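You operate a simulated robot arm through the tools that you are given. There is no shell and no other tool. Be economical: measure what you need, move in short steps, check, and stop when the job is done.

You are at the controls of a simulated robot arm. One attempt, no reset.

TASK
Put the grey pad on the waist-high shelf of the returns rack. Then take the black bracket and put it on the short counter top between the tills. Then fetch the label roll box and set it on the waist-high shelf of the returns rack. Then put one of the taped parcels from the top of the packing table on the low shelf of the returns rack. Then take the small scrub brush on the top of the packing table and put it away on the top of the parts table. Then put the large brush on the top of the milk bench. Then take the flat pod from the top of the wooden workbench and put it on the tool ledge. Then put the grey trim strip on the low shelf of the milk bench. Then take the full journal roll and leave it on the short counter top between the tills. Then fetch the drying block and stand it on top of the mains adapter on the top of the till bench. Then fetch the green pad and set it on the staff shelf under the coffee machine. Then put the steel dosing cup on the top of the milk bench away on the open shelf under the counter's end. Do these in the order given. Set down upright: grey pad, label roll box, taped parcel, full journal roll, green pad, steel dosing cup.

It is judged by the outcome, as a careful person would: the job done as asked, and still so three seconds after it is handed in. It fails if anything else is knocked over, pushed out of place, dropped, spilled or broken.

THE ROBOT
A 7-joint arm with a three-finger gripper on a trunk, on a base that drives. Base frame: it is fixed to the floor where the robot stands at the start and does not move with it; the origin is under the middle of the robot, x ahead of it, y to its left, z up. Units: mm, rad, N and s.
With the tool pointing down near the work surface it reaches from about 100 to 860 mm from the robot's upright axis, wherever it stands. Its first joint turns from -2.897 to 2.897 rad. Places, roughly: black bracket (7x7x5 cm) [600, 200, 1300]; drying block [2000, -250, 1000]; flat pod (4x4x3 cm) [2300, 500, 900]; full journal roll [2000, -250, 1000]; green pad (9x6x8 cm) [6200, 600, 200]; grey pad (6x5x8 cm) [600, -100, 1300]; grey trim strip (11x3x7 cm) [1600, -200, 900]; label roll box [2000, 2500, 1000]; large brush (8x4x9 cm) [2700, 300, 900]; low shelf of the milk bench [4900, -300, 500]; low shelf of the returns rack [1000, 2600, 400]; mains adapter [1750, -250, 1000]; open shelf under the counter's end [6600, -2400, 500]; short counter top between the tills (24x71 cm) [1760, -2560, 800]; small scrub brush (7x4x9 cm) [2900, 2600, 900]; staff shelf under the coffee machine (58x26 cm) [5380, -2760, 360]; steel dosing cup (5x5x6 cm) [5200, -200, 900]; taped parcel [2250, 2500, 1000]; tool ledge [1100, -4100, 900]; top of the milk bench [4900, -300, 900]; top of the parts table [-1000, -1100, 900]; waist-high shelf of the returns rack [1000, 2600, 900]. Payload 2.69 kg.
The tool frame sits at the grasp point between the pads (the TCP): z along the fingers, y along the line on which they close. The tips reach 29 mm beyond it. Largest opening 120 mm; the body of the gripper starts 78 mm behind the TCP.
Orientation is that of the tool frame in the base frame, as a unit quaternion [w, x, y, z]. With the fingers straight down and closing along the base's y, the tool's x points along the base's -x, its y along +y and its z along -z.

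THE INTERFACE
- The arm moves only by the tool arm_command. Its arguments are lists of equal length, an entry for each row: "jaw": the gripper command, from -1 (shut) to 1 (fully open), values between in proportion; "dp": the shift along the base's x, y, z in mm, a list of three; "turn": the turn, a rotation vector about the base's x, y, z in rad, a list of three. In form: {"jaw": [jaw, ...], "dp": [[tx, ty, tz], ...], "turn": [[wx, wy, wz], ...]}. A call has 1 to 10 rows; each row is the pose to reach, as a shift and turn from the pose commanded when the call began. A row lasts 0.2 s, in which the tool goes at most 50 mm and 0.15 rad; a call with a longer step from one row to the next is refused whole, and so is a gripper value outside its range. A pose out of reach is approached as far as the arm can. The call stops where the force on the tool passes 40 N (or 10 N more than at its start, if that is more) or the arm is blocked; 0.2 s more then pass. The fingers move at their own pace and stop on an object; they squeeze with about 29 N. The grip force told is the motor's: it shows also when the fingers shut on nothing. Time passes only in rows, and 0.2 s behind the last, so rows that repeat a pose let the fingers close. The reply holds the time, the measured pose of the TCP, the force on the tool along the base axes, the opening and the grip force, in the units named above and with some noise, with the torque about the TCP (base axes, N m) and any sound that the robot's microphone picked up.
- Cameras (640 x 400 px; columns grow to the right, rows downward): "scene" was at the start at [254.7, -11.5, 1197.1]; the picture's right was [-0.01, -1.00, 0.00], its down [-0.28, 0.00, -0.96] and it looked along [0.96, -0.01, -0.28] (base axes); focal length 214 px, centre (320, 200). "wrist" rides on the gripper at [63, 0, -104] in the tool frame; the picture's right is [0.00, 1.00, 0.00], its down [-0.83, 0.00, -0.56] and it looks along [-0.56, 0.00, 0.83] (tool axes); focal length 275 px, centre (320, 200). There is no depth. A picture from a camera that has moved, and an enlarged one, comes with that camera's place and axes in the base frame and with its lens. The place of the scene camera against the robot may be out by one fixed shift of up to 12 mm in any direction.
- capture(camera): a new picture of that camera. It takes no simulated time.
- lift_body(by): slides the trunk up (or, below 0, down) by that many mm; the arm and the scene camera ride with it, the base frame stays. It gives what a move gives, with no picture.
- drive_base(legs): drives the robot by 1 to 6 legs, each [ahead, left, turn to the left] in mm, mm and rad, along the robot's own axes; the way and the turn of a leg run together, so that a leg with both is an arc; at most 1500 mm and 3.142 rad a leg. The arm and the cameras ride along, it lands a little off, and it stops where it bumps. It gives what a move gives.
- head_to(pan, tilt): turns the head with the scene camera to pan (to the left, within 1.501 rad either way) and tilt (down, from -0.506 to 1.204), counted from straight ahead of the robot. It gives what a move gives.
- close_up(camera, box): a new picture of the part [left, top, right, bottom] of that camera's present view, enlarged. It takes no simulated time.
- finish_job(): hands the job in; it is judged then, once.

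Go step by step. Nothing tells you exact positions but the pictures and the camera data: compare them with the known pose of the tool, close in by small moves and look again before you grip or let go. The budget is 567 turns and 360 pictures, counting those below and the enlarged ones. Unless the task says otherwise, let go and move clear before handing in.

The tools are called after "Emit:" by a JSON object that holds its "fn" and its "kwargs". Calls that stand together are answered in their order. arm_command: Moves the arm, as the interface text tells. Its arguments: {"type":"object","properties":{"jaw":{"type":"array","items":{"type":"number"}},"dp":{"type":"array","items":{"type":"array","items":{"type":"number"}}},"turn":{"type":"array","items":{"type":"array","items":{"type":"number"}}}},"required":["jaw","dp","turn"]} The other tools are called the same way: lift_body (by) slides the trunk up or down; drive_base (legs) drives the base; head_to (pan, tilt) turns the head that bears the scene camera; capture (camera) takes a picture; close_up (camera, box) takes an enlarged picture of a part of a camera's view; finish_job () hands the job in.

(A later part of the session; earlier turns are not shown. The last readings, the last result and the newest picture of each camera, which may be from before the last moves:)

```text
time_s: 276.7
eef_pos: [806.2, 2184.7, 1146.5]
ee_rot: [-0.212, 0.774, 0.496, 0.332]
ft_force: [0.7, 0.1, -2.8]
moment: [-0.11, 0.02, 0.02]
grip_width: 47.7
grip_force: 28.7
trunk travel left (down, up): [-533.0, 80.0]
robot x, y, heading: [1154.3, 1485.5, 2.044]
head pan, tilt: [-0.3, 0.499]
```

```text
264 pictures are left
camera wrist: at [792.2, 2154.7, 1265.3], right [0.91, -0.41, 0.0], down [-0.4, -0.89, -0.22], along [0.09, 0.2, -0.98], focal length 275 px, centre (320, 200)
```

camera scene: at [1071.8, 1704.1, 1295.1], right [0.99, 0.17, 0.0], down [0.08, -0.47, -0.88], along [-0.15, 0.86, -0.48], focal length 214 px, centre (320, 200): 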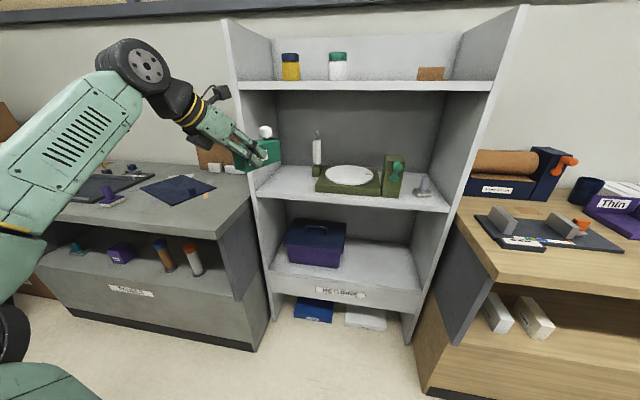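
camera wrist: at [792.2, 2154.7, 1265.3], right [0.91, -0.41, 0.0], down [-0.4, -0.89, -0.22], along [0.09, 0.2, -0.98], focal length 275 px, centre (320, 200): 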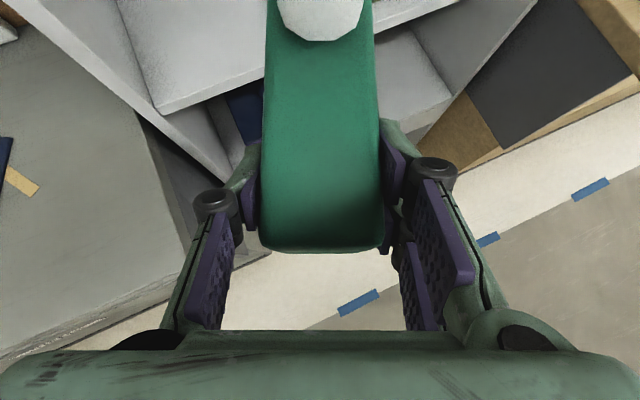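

Good view. I'll yaw the tool to point straight into the rack, lower it, then drive in.

Emit:
{"fn": "arm_command", "kwargs": {"jaw": [-1, -1, -1, -1], "dp": [[-5, 0, -35], [-10, 0, -70], [-15, 0, -105], [-15, 0, -140]], "turn": [[0, 0, 0.1], [0, 0, 0.2], [0, 0, 0.3], [0, 0, 0.41]]}}

Emit:
{"fn": "drive_base", "kwargs": {"legs": [[205, -103, 0]]}}

Emit:
{"fn": "capture", "kwargs": {"camera": "scene"}}

Emit:
{"fn": "capture", "kwargs": {"camera": "wrist"}}

```text
time_s: 277.7
eef_pos: [789.4, 2185.7, 1007.0]
ee_rot: [-0.275, 0.657, 0.643, 0.282]
ft_force: [0.0, -0.6, -2.5]
moment: [-0.04, 0.01, 0.02]
grip_width: 47.8
grip_force: 29.3
trunk travel left (down, up): [-533.0, 80.0]
robot x, y, heading: [1152.7, 1486.4, 2.043]
head pan, tilt: [-0.3, 0.499]
```

```text
time_s: 279.4
eef_pos: [790.5, 2412.5, 1007.0]
ee_rot: [-0.274, 0.658, 0.643, 0.281]
ft_force: [0.0, -0.3, -2.4]
moment: [-0.06, -0.02, -0.04]
grip_width: 47.4
grip_force: 28.8
trunk travel left (down, up): [-533.0, 80.0]
robot x, y, heading: [1149.5, 1711.8, 2.035]
head pan, tilt: [-0.3, 0.499]
```

```text
263 pictures are left
camera scene: at [1071.9, 1928.9, 1295.0], right [0.99, 0.17, 0.0], down [0.08, -0.47, -0.88], along [-0.15, 0.86, -0.48], focal length 214 px, centre (320, 200)
```

scene: 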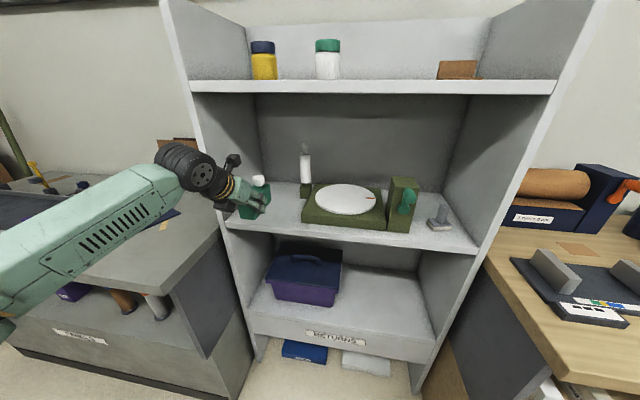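

```text
262 pictures are left
camera wrist: at [789.8, 2378.5, 1125.0], right [1.0, -0.02, 0.0], down [-0.02, -0.98, -0.22], along [0.01, 0.22, -0.98], focal length 275 px, centre (320, 200)
```

wrist: 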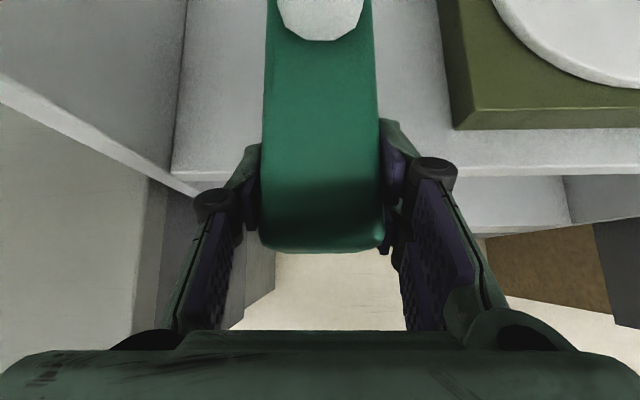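

The shelf edge is at y≈2460 as computed; the bay is free. Drive in 107 mm more, then lower with contact detection.

Emit:
{"fn": "drive_base", "kwargs": {"legs": [[96, -48, 0]]}}

Emit:
{"fn": "arm_command", "kwargs": {"jaw": [-1, -1, -1, -1, -1, -1, -1, -1, -1, -1], "dp": [[0, 0, -20], [0, 0, -40], [0, 0, -50], [0, 0, -55], [0, 0, -60], [0, 0, -65], [0, 0, -70], [0, 0, -74], [0, 0, -78], [0, 0, -82]], "turn": [[0, 0, 0], [0, 0, 0], [0, 0, 0], [0, 0, 0], [0, 0, 0], [0, 0, 0], [0, 0, 0], [0, 0, 0], [0, 0, 0], [0, 0, 0]]}}

Emit:
{"fn": "capture", "kwargs": {"camera": "scene"}}

Emit:
{"fn": "capture", "kwargs": {"camera": "wrist"}}

```text
time_s: 280.6
eef_pos: [792.3, 2518.9, 1007.1]
ee_rot: [-0.274, 0.658, 0.643, 0.282]
ft_force: [-0.2, 0.1, -2.2]
moment: [-0.05, -0.01, 0.01]
grip_width: 47.8
grip_force: 29.5
trunk travel left (down, up): [-533.0, 80.0]
robot x, y, heading: [1152.3, 1818.8, 2.041]
head pan, tilt: [-0.3, 0.499]
```

```text
time_s: 282.8
eef_pos: [791.0, 2518.2, 935.6]
ee_rot: [-0.283, 0.655, 0.639, 0.287]
ft_force: [1.5, -1.1, 13.9]
moment: [-0.37, -0.33, -0.2]
grip_width: 47.9
grip_force: 29.2
trunk travel left (down, up): [-533.0, 80.0]
robot x, y, heading: [1148.5, 1819.8, 2.043]
head pan, tilt: [-0.3, 0.499]
stopped in row 10: the force on the tool passed its limit at 42 N (the readings are from after the stop); the commanded pose is now the measured one
```

```text
261 pictures are left
camera scene: at [1072.6, 2033.6, 1295.2], right [0.99, 0.17, 0.0], down [0.08, -0.47, -0.88], along [-0.15, 0.87, -0.48], focal length 214 px, centre (320, 200)
```

scene: 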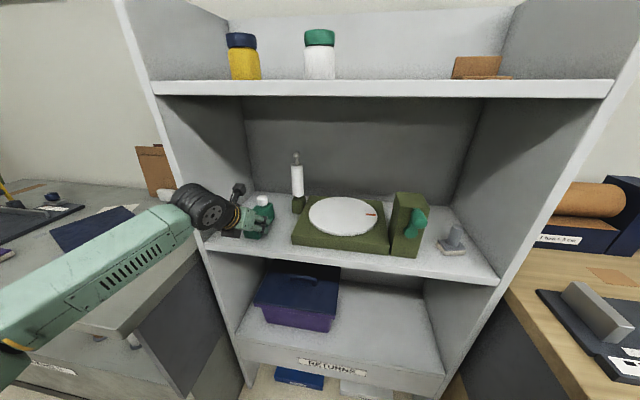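

```text
260 pictures are left
camera wrist: at [790.6, 2483.6, 1052.4], right [1.0, -0.02, 0.0], down [-0.02, -0.97, -0.24], along [0.0, 0.24, -0.97], focal length 275 px, centre (320, 200)
```

wrist: 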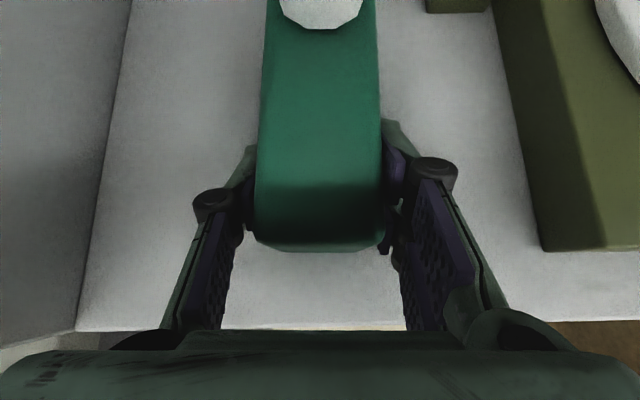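

Contact. Release and retreat upward/backward along the tool axis.

Emit:
{"fn": "arm_command", "kwargs": {"jaw": [-1, -0.05, 0.2, 0.2, 0.2, 0.2, 0.2, 0.2, 0.2], "dp": [[0, 0, 1], [0, 0, 1], [0, 0, 1], [0, 0, 2], [0, 0, 2], [0, -15, 20], [0, -40, 45], [0, -70, 75], [0, -100, 100]], "turn": [[0, 0, 0], [0, 0, 0], [0, 0, 0], [0, 0, 0], [0, 0, 0], [0, 0, 0], [0, 0, 0], [0, 0, 0], [0, 0, 0]]}}

Emit:
{"fn": "capture", "kwargs": {"camera": "wrist"}}

Emit:
{"fn": "capture", "kwargs": {"camera": "scene"}}

```text
time_s: 284.8
eef_pos: [790.2, 2417.5, 1030.7]
ee_rot: [-0.28, 0.656, 0.64, 0.285]
ft_force: [0.1, 0.3, -0.1]
moment: [0.03, 0.03, -0.02]
grip_width: 72.0
grip_force: 0.0
trunk travel left (down, up): [-533.0, 80.0]
robot x, y, heading: [1153.5, 1816.2, 2.042]
head pan, tilt: [-0.3, 0.499]
```

```text
259 pictures are left
camera wrist: at [789.3, 2382.8, 1148.5], right [1.0, -0.02, 0.0], down [-0.02, -0.97, -0.23], along [0.01, 0.23, -0.97], focal length 275 px, centre (320, 200)
```

wrist: 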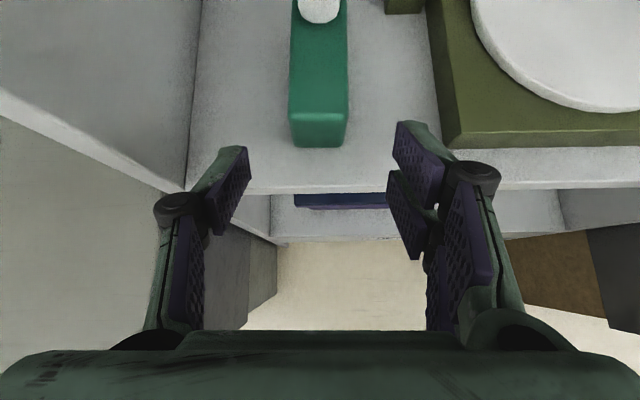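

```text
258 pictures are left
camera scene: at [1072.1, 2034.8, 1295.2], right [0.99, 0.17, 0.0], down [0.08, -0.47, -0.88], along [-0.15, 0.87, -0.48], focal length 214 px, centre (320, 200)
```

scene: 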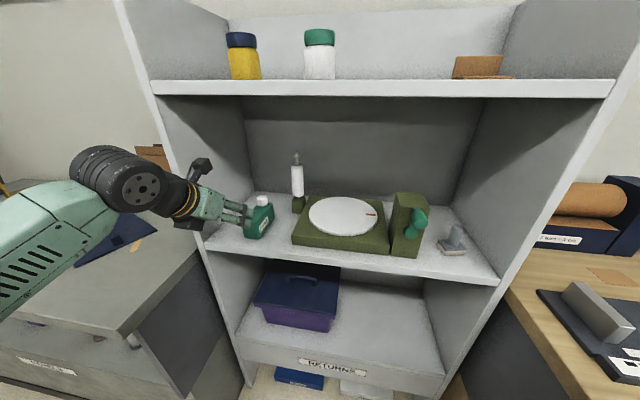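

The label box is standing on the shelf. Next the blue taped parcel, same grip style. Back off, turn, and go to it.

Emit:
{"fn": "arm_command", "kwargs": {"jaw": [0.5, 0.5, 0.5], "dp": [[0, -20, 40], [0, -40, 80], [0, -60, 120]], "turn": [[0, 0, -0.13], [0, 0, -0.27], [0, 0, -0.4]]}}

Emit:
{"fn": "drive_base", "kwargs": {"legs": [[-312, 158, 0], [0, 0, -0.6], [0, 0, -0.557], [595, -159, 0]]}}

Emit:
{"fn": "head_to", "kwargs": {"pan": 0.4, "tilt": 0.5}}

Emit:
{"fn": "capture", "kwargs": {"camera": "wrist"}}

Emit:
{"fn": "capture", "kwargs": {"camera": "scene"}}

```text
time_s: 285.6
eef_pos: [791.9, 2358.9, 1152.3]
ee_rot: [-0.217, 0.771, 0.496, 0.336]
ft_force: [0.3, -0.4, -0.2]
moment: [-0.04, -0.03, 0.0]
grip_width: 90.1
grip_force: 0.1
trunk travel left (down, up): [-533.0, 80.0]
robot x, y, heading: [1154.2, 1815.9, 2.037]
head pan, tilt: [-0.3, 0.499]
```

```text
time_s: 294.2
eef_pos: [2002.0, 2379.5, 1150.5]
ee_rot: [0.0, 0.917, -0.003, 0.399]
ft_force: [0.3, -1.1, 0.0]
moment: [0.0, 0.02, 0.01]
grip_width: 89.8
grip_force: 0.0
trunk travel left (down, up): [-533.0, 80.0]
robot x, y, heading: [1650.3, 1826.4, 0.884]
head pan, tilt: [-0.3, 0.499]
```

```text
time_s: 295.3
eef_pos: [2002.1, 2378.6, 1151.7]
ee_rot: [0.001, 0.917, -0.004, 0.399]
ft_force: [-0.6, -0.2, 0.3]
moment: [0.02, -0.01, -0.01]
grip_width: 89.9
grip_force: 0.0
trunk travel left (down, up): [-533.0, 80.0]
robot x, y, heading: [1649.4, 1832.3, 0.884]
head pan, tilt: [0.4, 0.499]
```

```text
257 pictures are left
camera wrist: at [1968.2, 2377.9, 1268.9], right [0.0, -1.0, 0.0], down [-0.97, 0.0, -0.23], along [0.23, 0.0, -0.97], focal length 275 px, centre (320, 200)
```

wrist: 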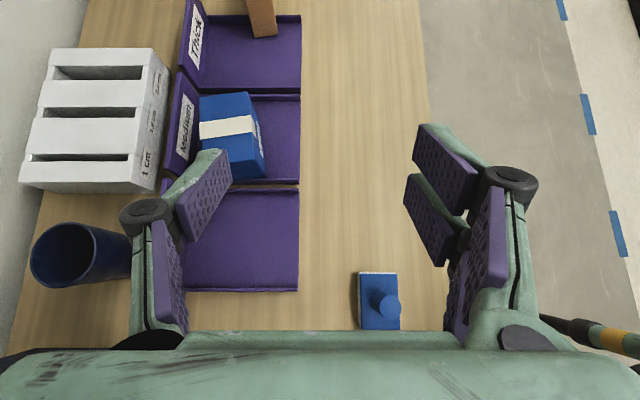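

```text
256 pictures are left
camera scene: at [1781.4, 2026.4, 1295.1], right [0.96, -0.28, 0.0], down [-0.13, -0.46, -0.88], along [0.25, 0.84, -0.48], focal length 214 px, centre (320, 200)
```

scene: 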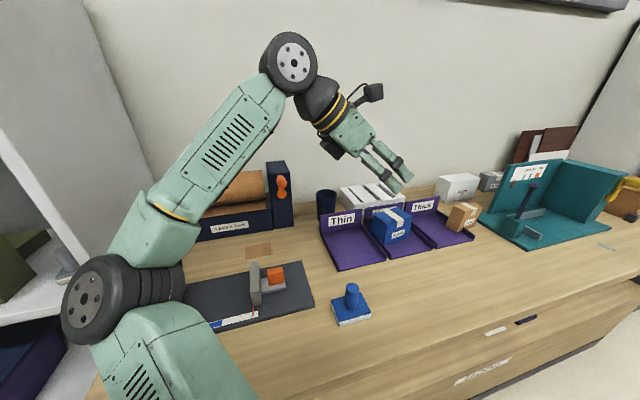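

Emit:
{"fn": "arm_command", "kwargs": {"jaw": [0.8, 0.8, 0.8, 0.8], "dp": [[30, 25, 0], [60, 50, 0], [90, 75, 0], [120, 100, 0]], "turn": [[0, 0, 0], [0, 0, 0], [0, 0, 0], [0, 0, 0]]}}

Emit:
{"fn": "close_up", "kwargs": {"camera": "wrist", "box": [180, 0, 460, 220]}}

```text
time_s: 296.3
eef_pos: [2122.1, 2477.7, 1150.4]
ee_rot: [0.0, 0.917, -0.003, 0.398]
ft_force: [0.2, 0.2, 0.1]
moment: [-0.02, 0.01, -0.03]
grip_width: 107.8
grip_force: 0.1
trunk travel left (down, up): [-533.0, 80.0]
robot x, y, heading: [1652.6, 1825.5, 0.887]
head pan, tilt: [0.4, 0.499]
```

```text
1.82 times, centred on (320, 110) of wrist
camera zoom: at [2088.4, 2477.5, 1267.9], right [0.0, -1.0, 0.0], down [-0.97, 0.0, -0.23], along [0.23, 0.0, -0.97], focal length 500 px, centre (320, 364)
```

zoom: 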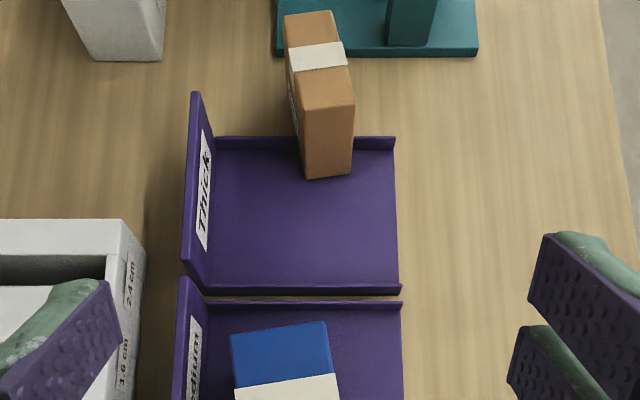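

The tan parcel is free-standing with a 39 mm width, easier than the blue one. I'll grip it: centre ≈(2399, 2478), yaw ≈0.17, top z≈956.

Emit:
{"fn": "drive_base", "kwargs": {"legs": [[146, -180, 0]]}}

Emit:
{"fn": "arm_command", "kwargs": {"jaw": [0.3, 0.3], "dp": [[0, 0, -20], [0, 0, -40]], "turn": [[0, 0, 0.085], [0, 0, 0.17]]}}

Emit:
{"fn": "capture", "kwargs": {"camera": "wrist"}}

Emit:
{"fn": "capture", "kwargs": {"camera": "scene"}}

```text
time_s: 298.3
eef_pos: [2348.0, 2477.0, 1150.3]
ee_rot: [-0.001, 0.917, -0.003, 0.399]
ft_force: [0.6, -0.6, -0.8]
moment: [0.01, -0.02, 0.04]
grip_width: 108.2
grip_force: 0.1
trunk travel left (down, up): [-533.0, 80.0]
robot x, y, heading: [1880.8, 1826.7, 0.887]
head pan, tilt: [0.4, 0.499]
```

```text
time_s: 298.9
eef_pos: [2348.9, 2476.2, 1112.0]
ee_rot: [-0.034, 0.913, 0.075, 0.398]
ft_force: [-0.5, 0.1, 0.5]
moment: [0.02, -0.01, 0.0]
grip_width: 77.9
grip_force: 0.1
trunk travel left (down, up): [-533.0, 80.0]
robot x, y, heading: [1880.7, 1830.2, 0.886]
head pan, tilt: [0.4, 0.499]
```

```text
254 pictures are left
camera wrist: at [2316.9, 2470.9, 1229.4], right [0.17, -0.99, 0.0], down [-0.96, -0.16, -0.23], along [0.23, 0.04, -0.97], focal length 275 px, centre (320, 200)
```

wrist: 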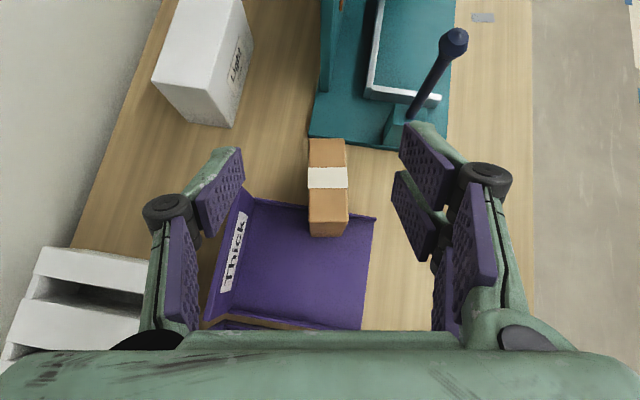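

```text
253 pictures are left
camera scene: at [2009.3, 2026.3, 1295.2], right [0.96, -0.28, 0.0], down [-0.13, -0.46, -0.88], along [0.25, 0.84, -0.48], focal length 214 px, centre (320, 200)
```

scene: 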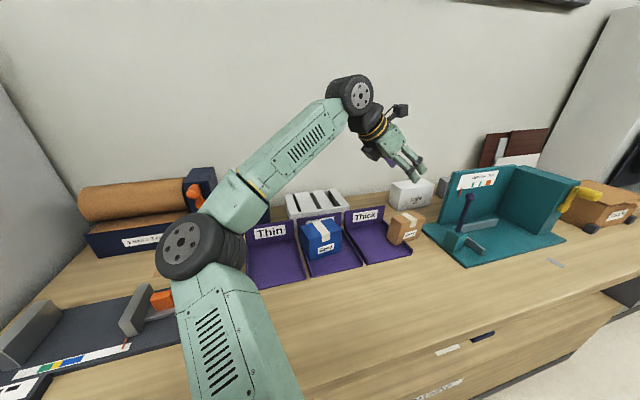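

Emit:
{"fn": "close_up", "kwargs": {"camera": "wrist", "box": [250, 110, 410, 260]}}

```text
2.67 times, centred on (330, 185) of wrist
camera zoom: at [2316.9, 2470.9, 1229.4], right [0.17, -0.99, 0.0], down [-0.96, -0.16, -0.23], along [0.23, 0.04, -0.97], focal length 734 px, centre (293, 240)
```

zoom: 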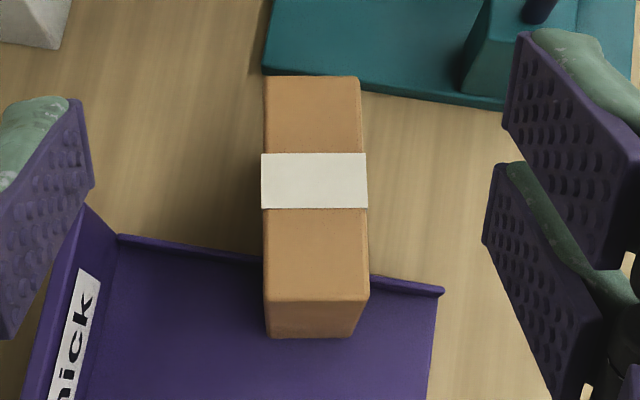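

Emit:
{"fn": "arm_command", "kwargs": {"jaw": [0.3, 0.3, 0.3, 0.3, 0.3, 0.3], "dp": [[30, -1, -20], [43, -2, -60], [43, -2, -100], [43, -2, -140], [43, -2, -170], [43, -2, -197]], "turn": [[0, 0, 0], [0, 0, 0], [0, 0, 0], [0, 0, 0], [0, 0, 0], [0, 0, 0]]}}

Emit:
{"fn": "capture", "kwargs": {"camera": "wrist"}}

Emit:
{"fn": "capture", "kwargs": {"camera": "scene"}}

```text
time_s: 300.3
eef_pos: [2393.6, 2472.5, 917.3]
ee_rot: [-0.036, 0.914, 0.074, 0.398]
ft_force: [-1.1, 0.0, -0.3]
moment: [0.0, 0.01, 0.02]
grip_width: 78.0
grip_force: 0.0
trunk travel left (down, up): [-533.0, 80.0]
robot x, y, heading: [1883.7, 1828.2, 0.882]
head pan, tilt: [0.4, 0.499]
```

```text
251 pictures are left
camera wrist: at [2360.6, 2465.7, 1035.3], right [0.16, -0.99, 0.0], down [-0.96, -0.16, -0.23], along [0.23, 0.04, -0.97], focal length 275 px, centre (320, 200)
```

wrist: 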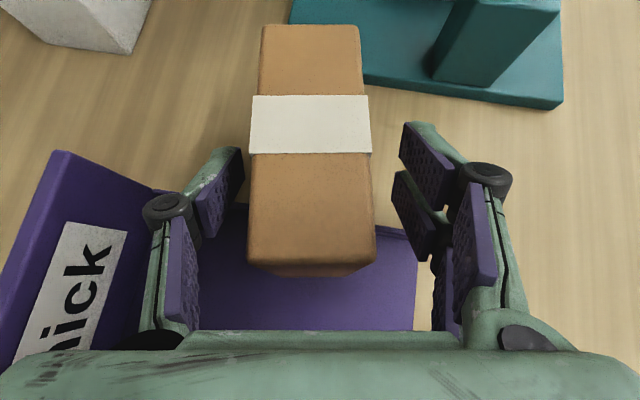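

```text
250 pictures are left
camera scene: at [2009.8, 2024.8, 1296.4], right [0.96, -0.28, 0.0], down [-0.13, -0.46, -0.88], along [0.25, 0.84, -0.48], focal length 214 px, centre (320, 200)
```

scene: 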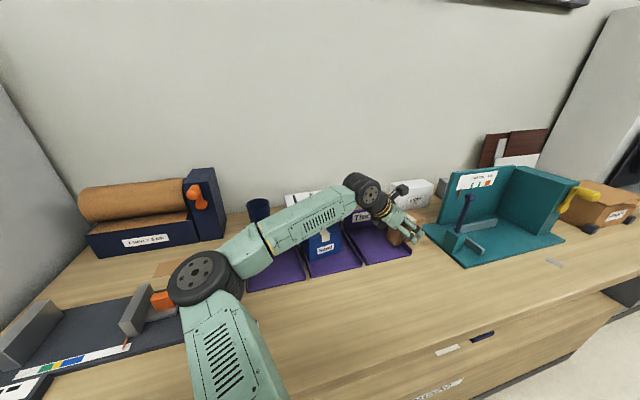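

Emit:
{"fn": "arm_command", "kwargs": {"jaw": [0.3, -1, -1, -1, -1, -1], "dp": [[1, 3, -2], [1, 3, -2], [1, 3, -2], [1, 3, -2], [1, 3, -2], [1, 3, -2]], "turn": [[0, 0, 0], [0, 0, 0], [0, 0, 0], [0, 0, 0], [0, 0, 0], [0, 0, 0]]}}

Emit:
{"fn": "arm_command", "kwargs": {"jaw": [-1, -1, -1, -1, -1], "dp": [[0, 0, 10], [0, 0, 40], [0, 0, 80], [0, 0, 125], [0, 0, 170]], "turn": [[0, 0, 0], [0, 0, 0], [0, 0, 0], [0, 0, 0], [0, 0, 0]]}}

Emit:
{"fn": "capture", "kwargs": {"camera": "wrist"}}

Emit:
{"fn": "capture", "kwargs": {"camera": "scene"}}

```text
time_s: 301.7
eef_pos: [2392.6, 2474.8, 915.1]
ee_rot: [-0.035, 0.914, 0.074, 0.398]
ft_force: [-0.3, 1.1, 0.4]
moment: [-0.02, -0.01, 0.01]
grip_width: 41.5
grip_force: 28.8
trunk travel left (down, up): [-533.0, 80.0]
robot x, y, heading: [1881.2, 1827.0, 0.889]
head pan, tilt: [0.4, 0.499]
```

```text
time_s: 302.9
eef_pos: [2393.4, 2478.3, 1080.8]
ee_rot: [-0.033, 0.914, 0.074, 0.398]
ft_force: [0.2, 0.6, -1.2]
moment: [-0.01, 0.05, -0.03]
grip_width: 41.5
grip_force: 28.7
trunk travel left (down, up): [-533.0, 80.0]
robot x, y, heading: [1879.7, 1829.0, 0.887]
head pan, tilt: [0.4, 0.499]
```

```text
249 pictures are left
camera wrist: at [2361.2, 2472.1, 1198.7], right [0.17, -0.99, 0.0], down [-0.96, -0.16, -0.23], along [0.23, 0.04, -0.97], focal length 275 px, centre (320, 200)
```

wrist: 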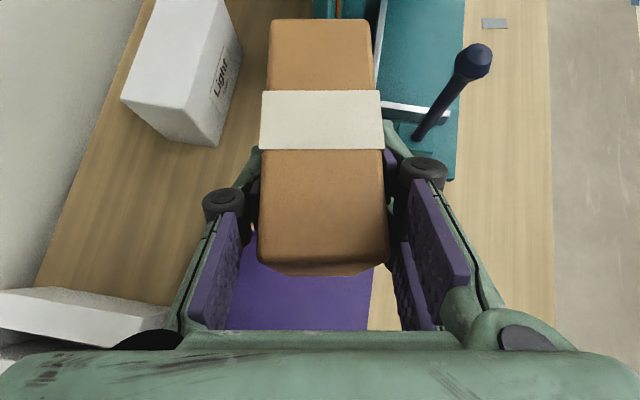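

```text
248 pictures are left
camera scene: at [2009.4, 2026.1, 1295.1], right [0.96, -0.28, 0.0], down [-0.13, -0.46, -0.88], along [0.25, 0.84, -0.48], focal length 214 px, centre (320, 200)
```

scene: 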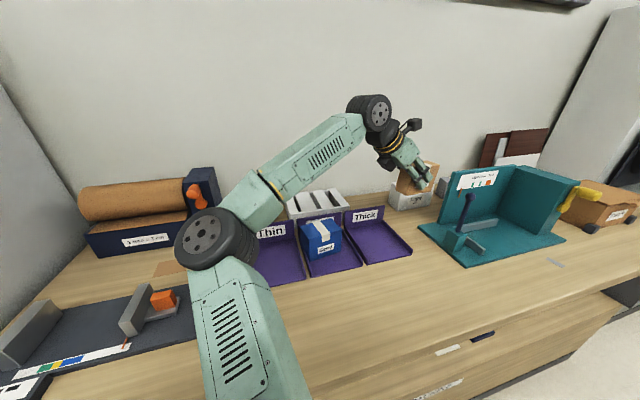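

Held. Now to the low shelf of the rack (z≈408, free for x≈1040–1400). Back off, turn, then lower the trunk.

Emit:
{"fn": "arm_command", "kwargs": {"jaw": [-1, -1], "dp": [[0, -15, 35], [0, -30, 70]], "turn": [[0, 0, 0], [0, 0, 0]]}}

Emit:
{"fn": "drive_base", "kwargs": {"legs": [[-461, 11, 0], [0, 0, 0.6], [0, 0, 0.553]]}}

Emit:
{"fn": "lift_body", "kwargs": {"by": -420}}

Emit:
{"fn": "head_to", "kwargs": {"pan": -0.2, "tilt": 0.5}}

Emit:
{"fn": "capture", "kwargs": {"camera": "scene"}}

```text
time_s: 303.5
eef_pos: [2394.2, 2445.6, 1150.3]
ee_rot: [-0.034, 0.914, 0.075, 0.397]
ft_force: [0.1, -0.8, -1.3]
moment: [0.0, 0.0, 0.0]
grip_width: 41.3
grip_force: 28.7
trunk travel left (down, up): [-533.0, 80.0]
robot x, y, heading: [1878.9, 1829.1, 0.888]
head pan, tilt: [0.4, 0.499]
```

```text
time_s: 309.5
eef_pos: [1223.1, 2198.2, 1150.1]
ee_rot: [-0.245, 0.726, 0.559, 0.316]
ft_force: [0.0, -0.2, -1.3]
moment: [-0.01, -0.01, -0.02]
grip_width: 41.4
grip_force: 29.3
trunk travel left (down, up): [-533.0, 80.0]
robot x, y, heading: [1581.5, 1475.9, 2.039]
head pan, tilt: [0.4, 0.499]
```

```text
refused: -420 is not a number from -400 to 400
```

```text
time_s: 310.5
eef_pos: [1223.7, 2198.1, 1150.4]
ee_rot: [-0.245, 0.727, 0.559, 0.315]
ft_force: [0.0, -0.6, -1.7]
moment: [-0.04, 0.03, 0.01]
grip_width: 41.6
grip_force: 28.7
trunk travel left (down, up): [-533.0, 80.0]
robot x, y, heading: [1579.9, 1477.5, 2.037]
head pan, tilt: [-0.201, 0.499]
```

```text
247 pictures are left
camera scene: at [1490.1, 1693.2, 1295.1], right [0.96, 0.26, 0.0], down [0.13, -0.46, -0.88], along [-0.23, 0.85, -0.48], focal length 214 px, centre (320, 200)
```

scene: 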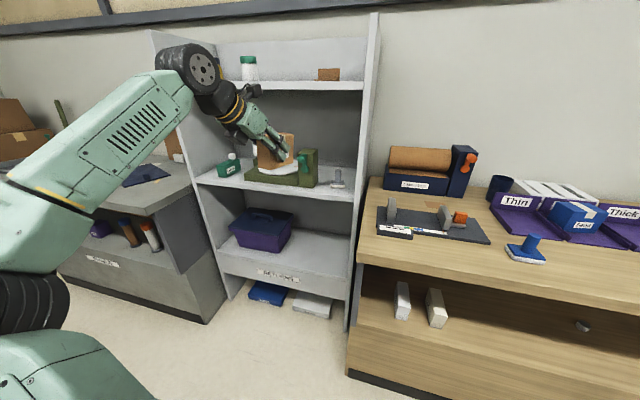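

Emit:
{"fn": "lift_body", "kwargs": {"by": -400}}

Emit:
{"fn": "arm_command", "kwargs": {"jaw": [-1, -1, -1, -1, -1, -1], "dp": [[0, 0, -40], [0, 0, -80], [0, 0, -120], [0, 0, -150], [0, 0, -180], [0, 0, -210]], "turn": [[0, 0, 0.05], [0, 0, 0.1], [0, 0, 0.15], [0, 0, 0.2], [0, 0, 0.25], [0, 0, 0.25]]}}

Emit:
{"fn": "capture", "kwargs": {"camera": "scene"}}

Emit:
{"fn": "capture", "kwargs": {"camera": "wrist"}}

```text
time_s: 314.4
eef_pos: [1223.7, 2198.8, 750.5]
ee_rot: [-0.245, 0.727, 0.559, 0.316]
ft_force: [-0.4, -0.4, -0.9]
moment: [-0.01, -0.02, -0.01]
grip_width: 41.6
grip_force: 28.9
trunk travel left (down, up): [-133.0, 480.0]
robot x, y, heading: [1579.8, 1474.5, 2.032]
head pan, tilt: [-0.201, 0.499]
```

```text
time_s: 315.8
eef_pos: [1224.3, 2199.7, 542.9]
ee_rot: [-0.283, 0.65, 0.646, 0.283]
ft_force: [0.4, 0.6, -1.0]
moment: [-0.04, -0.04, -0.02]
grip_width: 41.5
grip_force: 29.3
trunk travel left (down, up): [-133.0, 480.0]
robot x, y, heading: [1577.0, 1475.9, 2.037]
head pan, tilt: [-0.201, 0.499]
```

```text
246 pictures are left
camera scene: at [1490.3, 1693.1, 895.2], right [0.96, 0.26, 0.0], down [0.13, -0.46, -0.88], along [-0.23, 0.85, -0.48], focal length 214 px, centre (320, 200)
```

scene: 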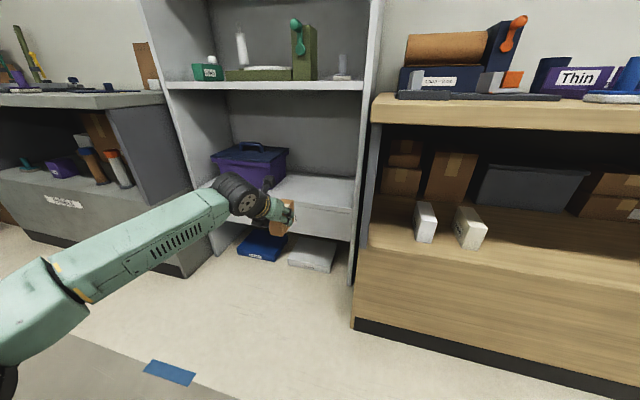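

```text
245 pictures are left
camera wrist: at [1224.7, 2164.0, 659.3], right [1.0, 0.0, 0.0], down [0.0, -0.97, -0.23], along [0.0, 0.23, -0.97], focal length 275 px, centre (320, 200)
```

wrist: 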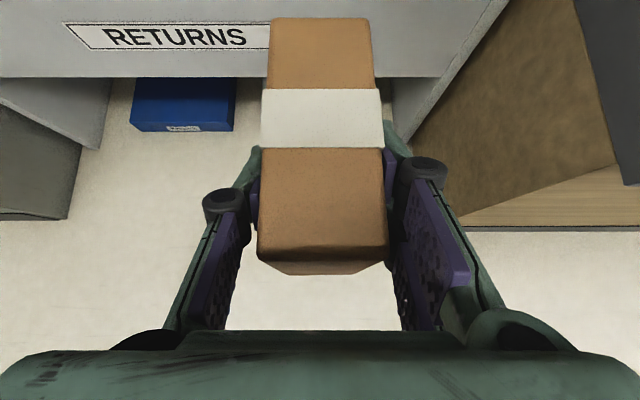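

Emit:
{"fn": "arm_command", "kwargs": {"jaw": [-1], "dp": [[0, 0, 37]], "turn": [[0, 0, 0]]}}

Emit:
{"fn": "drive_base", "kwargs": {"legs": [[170, -86, 0]]}}

Emit:
{"fn": "capture", "kwargs": {"camera": "wrist"}}

Emit:
{"fn": "capture", "kwargs": {"camera": "scene"}}

```text
time_s: 316.2
eef_pos: [1224.0, 2198.2, 578.2]
ee_rot: [-0.282, 0.651, 0.645, 0.283]
ft_force: [0.0, 0.4, -1.3]
moment: [0.0, 0.01, 0.0]
grip_width: 41.5
grip_force: 29.1
trunk travel left (down, up): [-133.0, 480.0]
robot x, y, heading: [1577.1, 1479.0, 2.041]
head pan, tilt: [-0.201, 0.499]
```

```text
time_s: 317.7
eef_pos: [1228.7, 2391.9, 580.1]
ee_rot: [-0.281, 0.653, 0.643, 0.284]
ft_force: [0.4, 0.6, -0.7]
moment: [-0.04, 0.03, -0.01]
grip_width: 41.4
grip_force: 29.2
trunk travel left (down, up): [-133.0, 480.0]
robot x, y, heading: [1578.4, 1671.1, 2.036]
head pan, tilt: [-0.201, 0.499]
```

```text
244 pictures are left
camera wrist: at [1228.0, 2357.4, 696.5], right [1.0, -0.01, 0.0], down [-0.01, -0.97, -0.23], along [0.0, 0.23, -0.97], focal length 275 px, centre (320, 200)
```

wrist: 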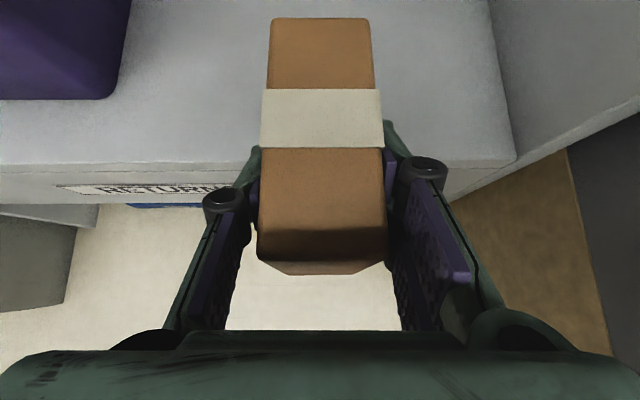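

```text
243 pictures are left
camera scene: at [1491.7, 1884.7, 895.1], right [0.97, 0.26, 0.0], down [0.12, -0.46, -0.88], along [-0.23, 0.85, -0.48], focal length 214 px, centre (320, 200)
```

scene: 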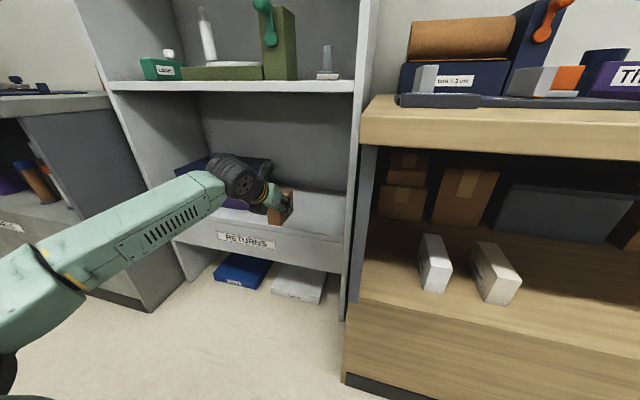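

The low shelf is ≈423 with free room here. Driving in and lowering to contact.

Emit:
{"fn": "drive_base", "kwargs": {"legs": [[120, -61, 0]]}}

Emit:
{"fn": "arm_command", "kwargs": {"jaw": [-1, -1, -1, -1, -1, -1, -1, -1, -1, -1], "dp": [[0, 0, -40], [0, 0, -70], [0, 0, -85], [0, 0, -92], [0, 0, -98], [0, 0, -103], [0, 0, -108], [0, 0, -113], [0, 0, -118], [0, 0, -123]], "turn": [[0, 0, 0], [0, 0, 0], [0, 0, 0], [0, 0, 0], [0, 0, 0], [0, 0, 0], [0, 0, 0], [0, 0, 0], [0, 0, 0], [0, 0, 0]]}}

Emit:
{"fn": "capture", "kwargs": {"camera": "wrist"}}

Emit:
{"fn": "capture", "kwargs": {"camera": "scene"}}

```text
time_s: 319.0
eef_pos: [1227.6, 2524.3, 578.8]
ee_rot: [-0.282, 0.652, 0.645, 0.283]
ft_force: [-0.7, -0.3, -0.8]
moment: [-0.01, 0.0, -0.02]
grip_width: 41.4
grip_force: 28.9
trunk travel left (down, up): [-133.0, 480.0]
robot x, y, heading: [1579.5, 1799.8, 2.027]
head pan, tilt: [-0.201, 0.499]
```

```text
time_s: 320.4
eef_pos: [1229.3, 2525.7, 485.2]
ee_rot: [-0.288, 0.651, 0.64, 0.289]
ft_force: [0.4, -3.7, 16.0]
moment: [-0.54, -0.17, -0.07]
grip_width: 41.6
grip_force: 28.8
trunk travel left (down, up): [-133.0, 480.0]
robot x, y, heading: [1576.6, 1799.2, 2.037]
head pan, tilt: [-0.201, 0.499]
stopped in row 6: the force on the tool passed its limit at 43 N (the readings are from after the stop); the commanded pose is now the measured one
```

```text
242 pictures are left
camera wrist: at [1228.4, 2490.0, 602.2], right [1.0, -0.01, 0.0], down [-0.01, -0.97, -0.25], along [0.0, 0.25, -0.97], focal length 275 px, centre (320, 200)
```

wrist: 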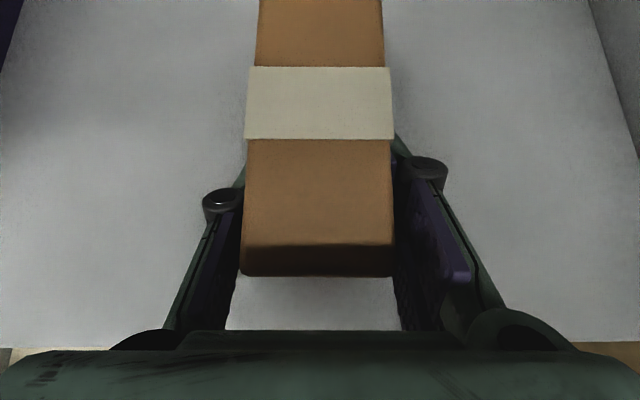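

```text
241 pictures are left
camera scene: at [1491.8, 2017.1, 895.1], right [0.97, 0.26, 0.0], down [0.12, -0.46, -0.88], along [-0.23, 0.85, -0.48], focal length 214 px, centre (320, 200)
```

scene: 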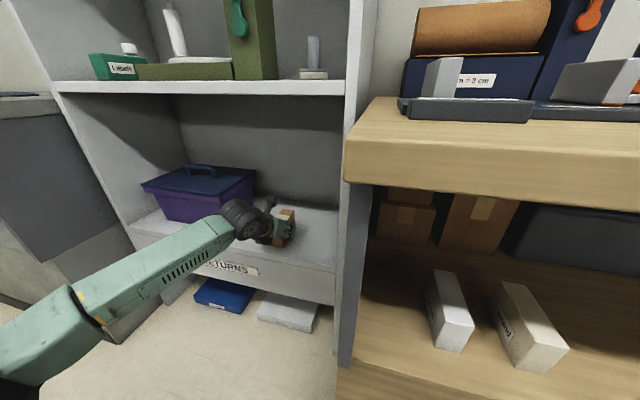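

Contact. Releasing and retreating along the tool axis.

Emit:
{"fn": "arm_command", "kwargs": {"jaw": [-1, -0.15, 0.1, 0.1, 0.1, 0.1, 0.1, 0.1, 0.1], "dp": [[0, 0, 1], [0, 0, 1], [0, 0, 1], [0, 0, 2], [0, 0, 2], [0, -20, 20], [0, -45, 45], [0, -75, 75], [0, -105, 105]], "turn": [[0, 0, 0], [0, 0, 0], [0, 0, 0], [0, 0, 0], [0, 0, 0], [0, 0, 0], [0, 0, 0], [0, 0, 0], [0, 0, 0]]}}

Emit:
{"fn": "capture", "kwargs": {"camera": "wrist"}}

Emit:
{"fn": "capture", "kwargs": {"camera": "scene"}}

```text
time_s: 322.4
eef_pos: [1229.6, 2419.5, 587.0]
ee_rot: [-0.284, 0.651, 0.643, 0.286]
ft_force: [0.7, -0.2, -0.2]
moment: [0.0, 0.01, -0.01]
grip_width: 66.1
grip_force: 0.1
trunk travel left (down, up): [-133.0, 480.0]
robot x, y, heading: [1578.5, 1802.7, 2.032]
head pan, tilt: [-0.201, 0.499]
```

```text
240 pictures are left
camera wrist: at [1229.0, 2383.6, 703.8], right [1.0, -0.01, 0.0], down [-0.01, -0.97, -0.24], along [0.0, 0.24, -0.97], focal length 275 px, centre (320, 200)
```

wrist: 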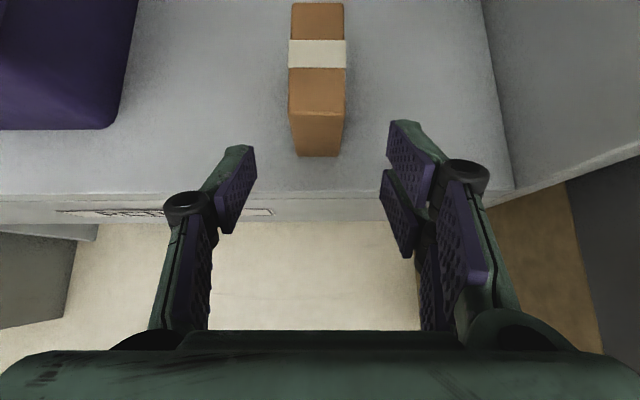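

```text
239 pictures are left
camera scene: at [1491.4, 2018.1, 895.0], right [0.97, 0.26, 0.0], down [0.12, -0.46, -0.88], along [-0.23, 0.85, -0.48], focal length 214 px, centre (320, 200)
```

scene: 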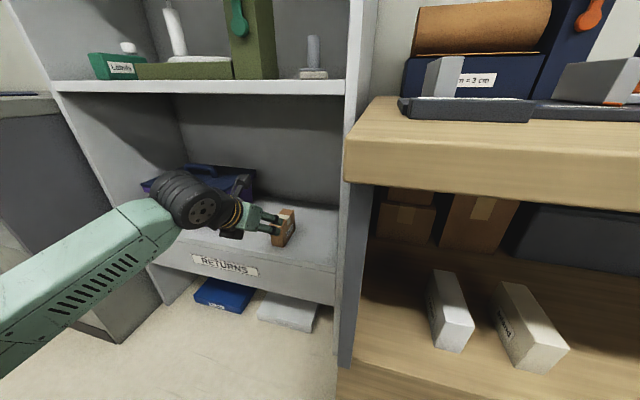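

The parcel stands on the low shelf. Next the small scrub brush near [2900, 2600]. Back off, raise, and drive along the bench.

Emit:
{"fn": "drive_base", "kwargs": {"legs": [[-312, 158, 0], [0, 0, -0.6], [0, 0, -0.547], [601, -735, 0]]}}

Emit:
{"fn": "lift_body", "kwargs": {"by": 400}}

Emit:
{"fn": "head_to", "kwargs": {"pan": 0.3, "tilt": 0.4}}

Emit:
{"fn": "capture", "kwargs": {"camera": "scene"}}

```text
time_s: 333.7
eef_pos: [2951.9, 1990.8, 587.3]
ee_rot: [-0.08, 0.897, 0.177, 0.397]
ft_force: [0.6, -0.8, 0.1]
moment: [0.0, -0.04, 0.0]
grip_width: 65.6
grip_force: 0.1
trunk travel left (down, up): [-133.0, 480.0]
robot x, y, heading: [2517.8, 1427.5, 0.868]
head pan, tilt: [-0.201, 0.499]
```

```text
time_s: 337.6
eef_pos: [2952.5, 1992.0, 986.4]
ee_rot: [-0.081, 0.897, 0.178, 0.397]
ft_force: [-0.2, -0.4, -0.2]
moment: [0.02, 0.01, 0.01]
grip_width: 65.9
grip_force: 0.2
trunk travel left (down, up): [-533.0, 80.0]
robot x, y, heading: [2524.5, 1427.4, 0.868]
head pan, tilt: [-0.201, 0.499]
```

```text
time_s: 338.5
eef_pos: [2952.6, 1991.1, 987.2]
ee_rot: [-0.08, 0.897, 0.177, 0.396]
ft_force: [0.5, 0.4, -0.4]
moment: [0.0, 0.05, -0.03]
grip_width: 65.9
grip_force: 0.0
trunk travel left (down, up): [-533.0, 80.0]
robot x, y, heading: [2525.1, 1426.1, 0.867]
head pan, tilt: [0.3, 0.4]
```

```text
238 pictures are left
camera scene: at [2664.7, 1619.9, 1304.3], right [0.92, -0.39, 0.0], down [-0.15, -0.36, -0.92], along [0.36, 0.85, -0.39], focal length 214 px, centre (320, 200)
```

scene: 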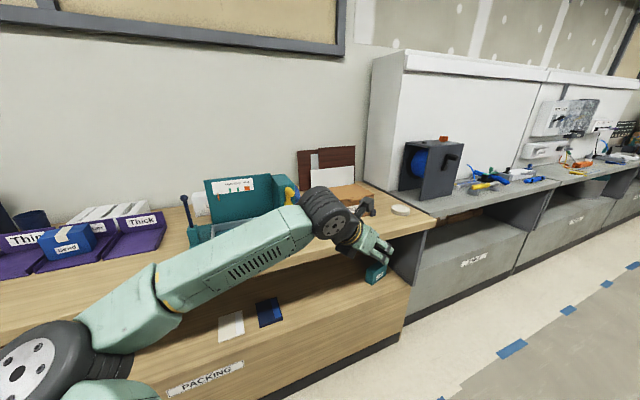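

Emit:
{"fn": "arm_command", "kwargs": {"jaw": [0.6, 0.6, 0.6, 0.6, 0.6, 0.6], "dp": [[-10, 30, 40], [-20, 60, 80], [-30, 90, 120], [-40, 120, 160], [-40, 150, 200], [-40, 180, 240]], "turn": [[0, 0, 0], [0, 0, 0], [0, 0, 0], [0, 0, 0], [0, 0, 0], [0, 0, 0]]}}

Emit:
{"fn": "capture", "kwargs": {"camera": "wrist"}}

Emit:
{"fn": "capture", "kwargs": {"camera": "scene"}}

```text
refused: row 1 steps farther than a row can; nothing moved
```

```text
237 pictures are left
camera wrist: at [2920.4, 1977.4, 1104.2], right [0.39, -0.92, 0.0], down [-0.9, -0.37, -0.24], along [0.22, 0.09, -0.97], focal length 275 px, centre (320, 200)
```

wrist: 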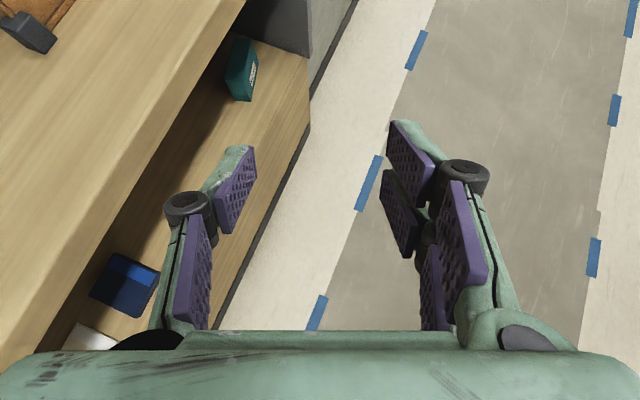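

```text
236 pictures are left
camera scene: at [2664.7, 1619.9, 1304.3], right [0.92, -0.39, 0.0], down [-0.15, -0.36, -0.92], along [0.36, 0.85, -0.39], focal length 214 px, centre (320, 200)
```

scene: 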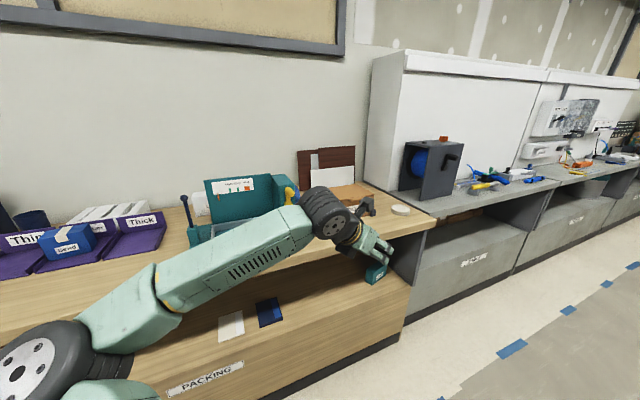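

Emit:
{"fn": "arm_command", "kwargs": {"jaw": [0.6, 0.6, 0.6, 0.6, 0.6, 0.6, 0.6], "dp": [[-5, 20, 40], [-10, 40, 80], [-15, 60, 120], [-20, 80, 160], [-25, 100, 200], [-30, 130, 235], [-30, 170, 250]], "turn": [[0, 0, 0], [0, 0, 0], [0, 0, 0], [0, 0, 0], [0, 0, 0], [0, 0, 0], [0, 0, 0]]}}

Emit:
{"fn": "capture", "kwargs": {"camera": "wrist"}}

Emit:
{"fn": "capture", "kwargs": {"camera": "scene"}}

```text
time_s: 340.1
eef_pos: [2922.8, 2162.8, 1236.0]
ee_rot: [-0.08, 0.898, 0.176, 0.396]
ft_force: [-0.1, -0.1, -0.5]
moment: [-0.01, 0.02, 0.0]
grip_width: 95.7
grip_force: 0.0
trunk travel left (down, up): [-533.0, 80.0]
robot x, y, heading: [2522.1, 1426.3, 0.867]
head pan, tilt: [0.3, 0.4]
```

```text
235 pictures are left
camera wrist: at [2890.3, 2148.7, 1353.6], right [0.38, -0.92, 0.0], down [-0.9, -0.37, -0.24], along [0.22, 0.09, -0.97], focal length 275 px, centre (320, 200)
```

wrist: 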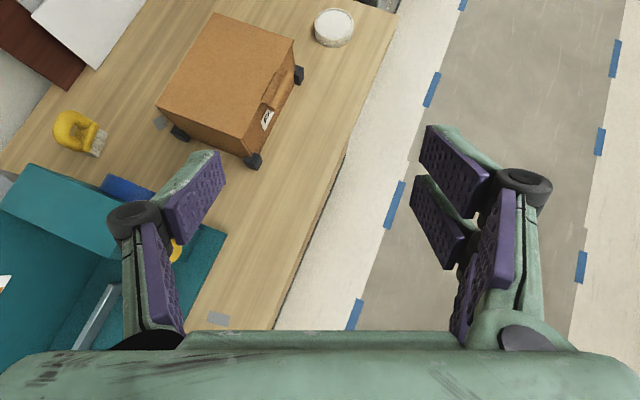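

```text
234 pictures are left
camera scene: at [2664.9, 1620.1, 1304.1], right [0.92, -0.39, 0.0], down [-0.15, -0.36, -0.92], along [0.36, 0.85, -0.39], focal length 214 px, centre (320, 200)
```

scene: 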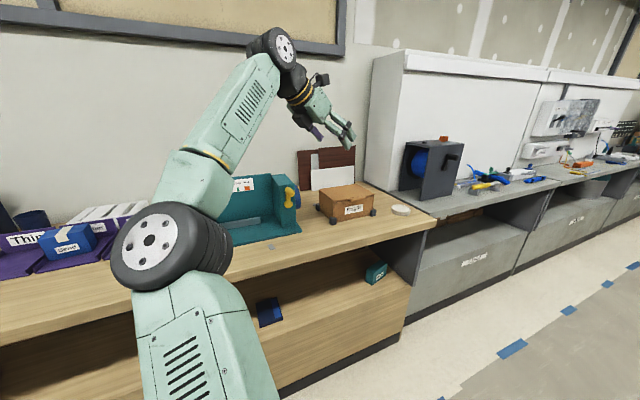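

The yellow thing at ≈(2944, 2637) must be the small scrub brush. Zooming.

Emit:
{"fn": "close_up", "kwargs": {"camera": "wrist", "box": [20, 80, 180, 180]}}

Emit:
{"fn": "close_up", "kwargs": {"camera": "scene", "box": [210, 140, 420, 270]}}

```text
4.00 times, centred on (100, 130) of wrist
camera zoom: at [2890.3, 2148.7, 1353.6], right [0.38, -0.92, 0.0], down [-0.9, -0.37, -0.24], along [0.22, 0.09, -0.97], focal length 1101 px, centre (1200, 480)
```

zoom: 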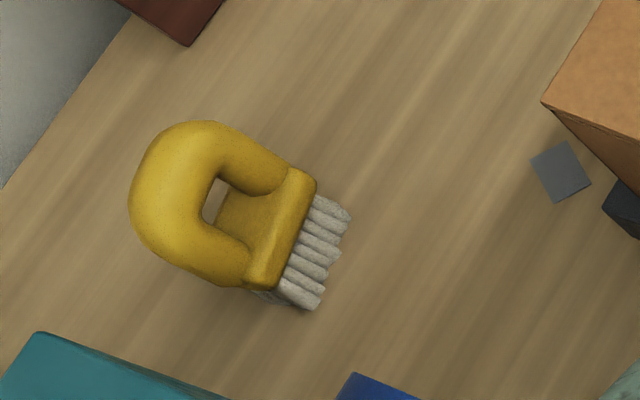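

```text
3.05 times, centred on (315, 205) of scene
camera zoom: at [2664.9, 1620.1, 1304.1], right [0.92, -0.39, 0.0], down [-0.15, -0.36, -0.92], along [0.36, 0.85, -0.39], focal length 654 px, centre (335, 185)
```

zoom: 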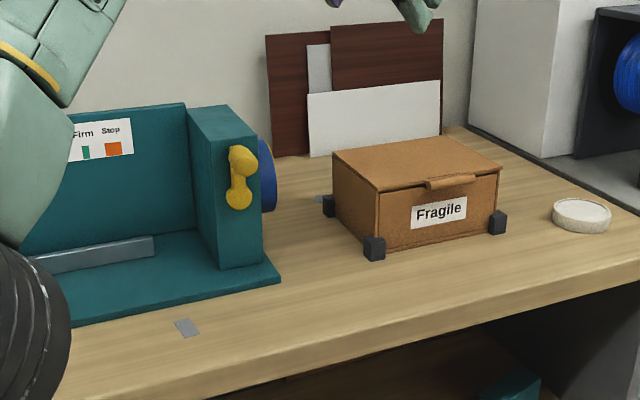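

The brush stands upright (handle loop in the x–z plane), so I grip across y again, but steeper. Turning the base and re-orienting the tool.

Emit:
{"fn": "lift_body", "kwargs": {"by": 80}}

Emit:
{"fn": "drive_base", "kwargs": {"legs": [[0, 0, 0.43]]}}

Emit:
{"fn": "arm_command", "kwargs": {"jaw": [0.3, 0.3, 0.3, 0.3, 0.3, 0.3, 0.3], "dp": [[0, -15, 0], [0, -30, 0], [0, -45, 0], [0, -60, 0], [0, -75, 0], [0, -90, 0], [0, -90, 0]], "turn": [[0, 0, -0.12], [0, 0, -0.24], [0, 0, -0.36], [0, 0, -0.48], [0, 0, -0.6], [0, 0, -0.72], [0, 0, -0.83]]}}

Emit:
{"fn": "capture", "kwargs": {"camera": "scene"}}

```text
time_s: 341.3
eef_pos: [2921.6, 2164.4, 1317.2]
ee_rot: [-0.08, 0.897, 0.178, 0.396]
ft_force: [-0.8, 0.7, -0.1]
moment: [0.02, -0.01, -0.01]
grip_width: 96.1
grip_force: 0.1
trunk travel left (down, up): [-613.0, 0.0]
robot x, y, heading: [2525.7, 1429.7, 0.865]
head pan, tilt: [0.3, 0.4]
```

```text
time_s: 343.0
eef_pos: [2573.0, 2262.8, 1315.2]
ee_rot: [-0.165, 0.838, 0.367, 0.369]
ft_force: [-0.2, -1.4, -0.1]
moment: [-0.02, 0.01, 0.02]
grip_width: 96.0
grip_force: 0.1
trunk travel left (down, up): [-613.0, 0.0]
robot x, y, heading: [2523.8, 1423.6, 1.303]
head pan, tilt: [0.3, 0.4]
```

```text
time_s: 344.6
eef_pos: [2572.4, 2173.5, 1316.8]
ee_rot: [-0.003, 0.914, -0.001, 0.405]
ft_force: [0.0, -1.1, -0.1]
moment: [0.0, 0.0, 0.04]
grip_width: 77.7
grip_force: 0.1
trunk travel left (down, up): [-613.0, 0.0]
robot x, y, heading: [2522.9, 1425.2, 1.3]
head pan, tilt: [0.3, 0.4]
```

```text
231 pictures are left
camera scene: at [2565.9, 1658.2, 1384.4], right [1.0, 0.03, 0.0], down [0.01, -0.39, -0.92], along [-0.03, 0.92, -0.39], focal length 214 px, centre (320, 200)
```

scene: 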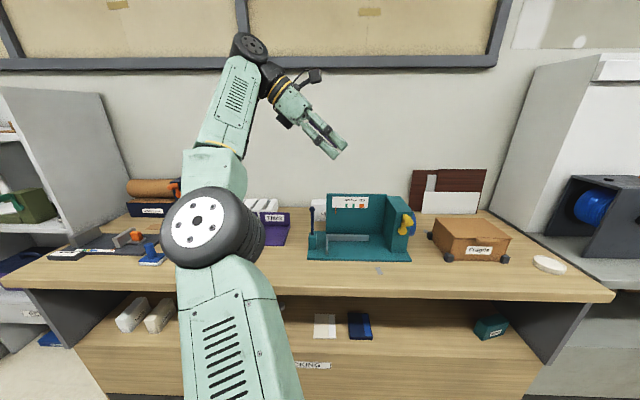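

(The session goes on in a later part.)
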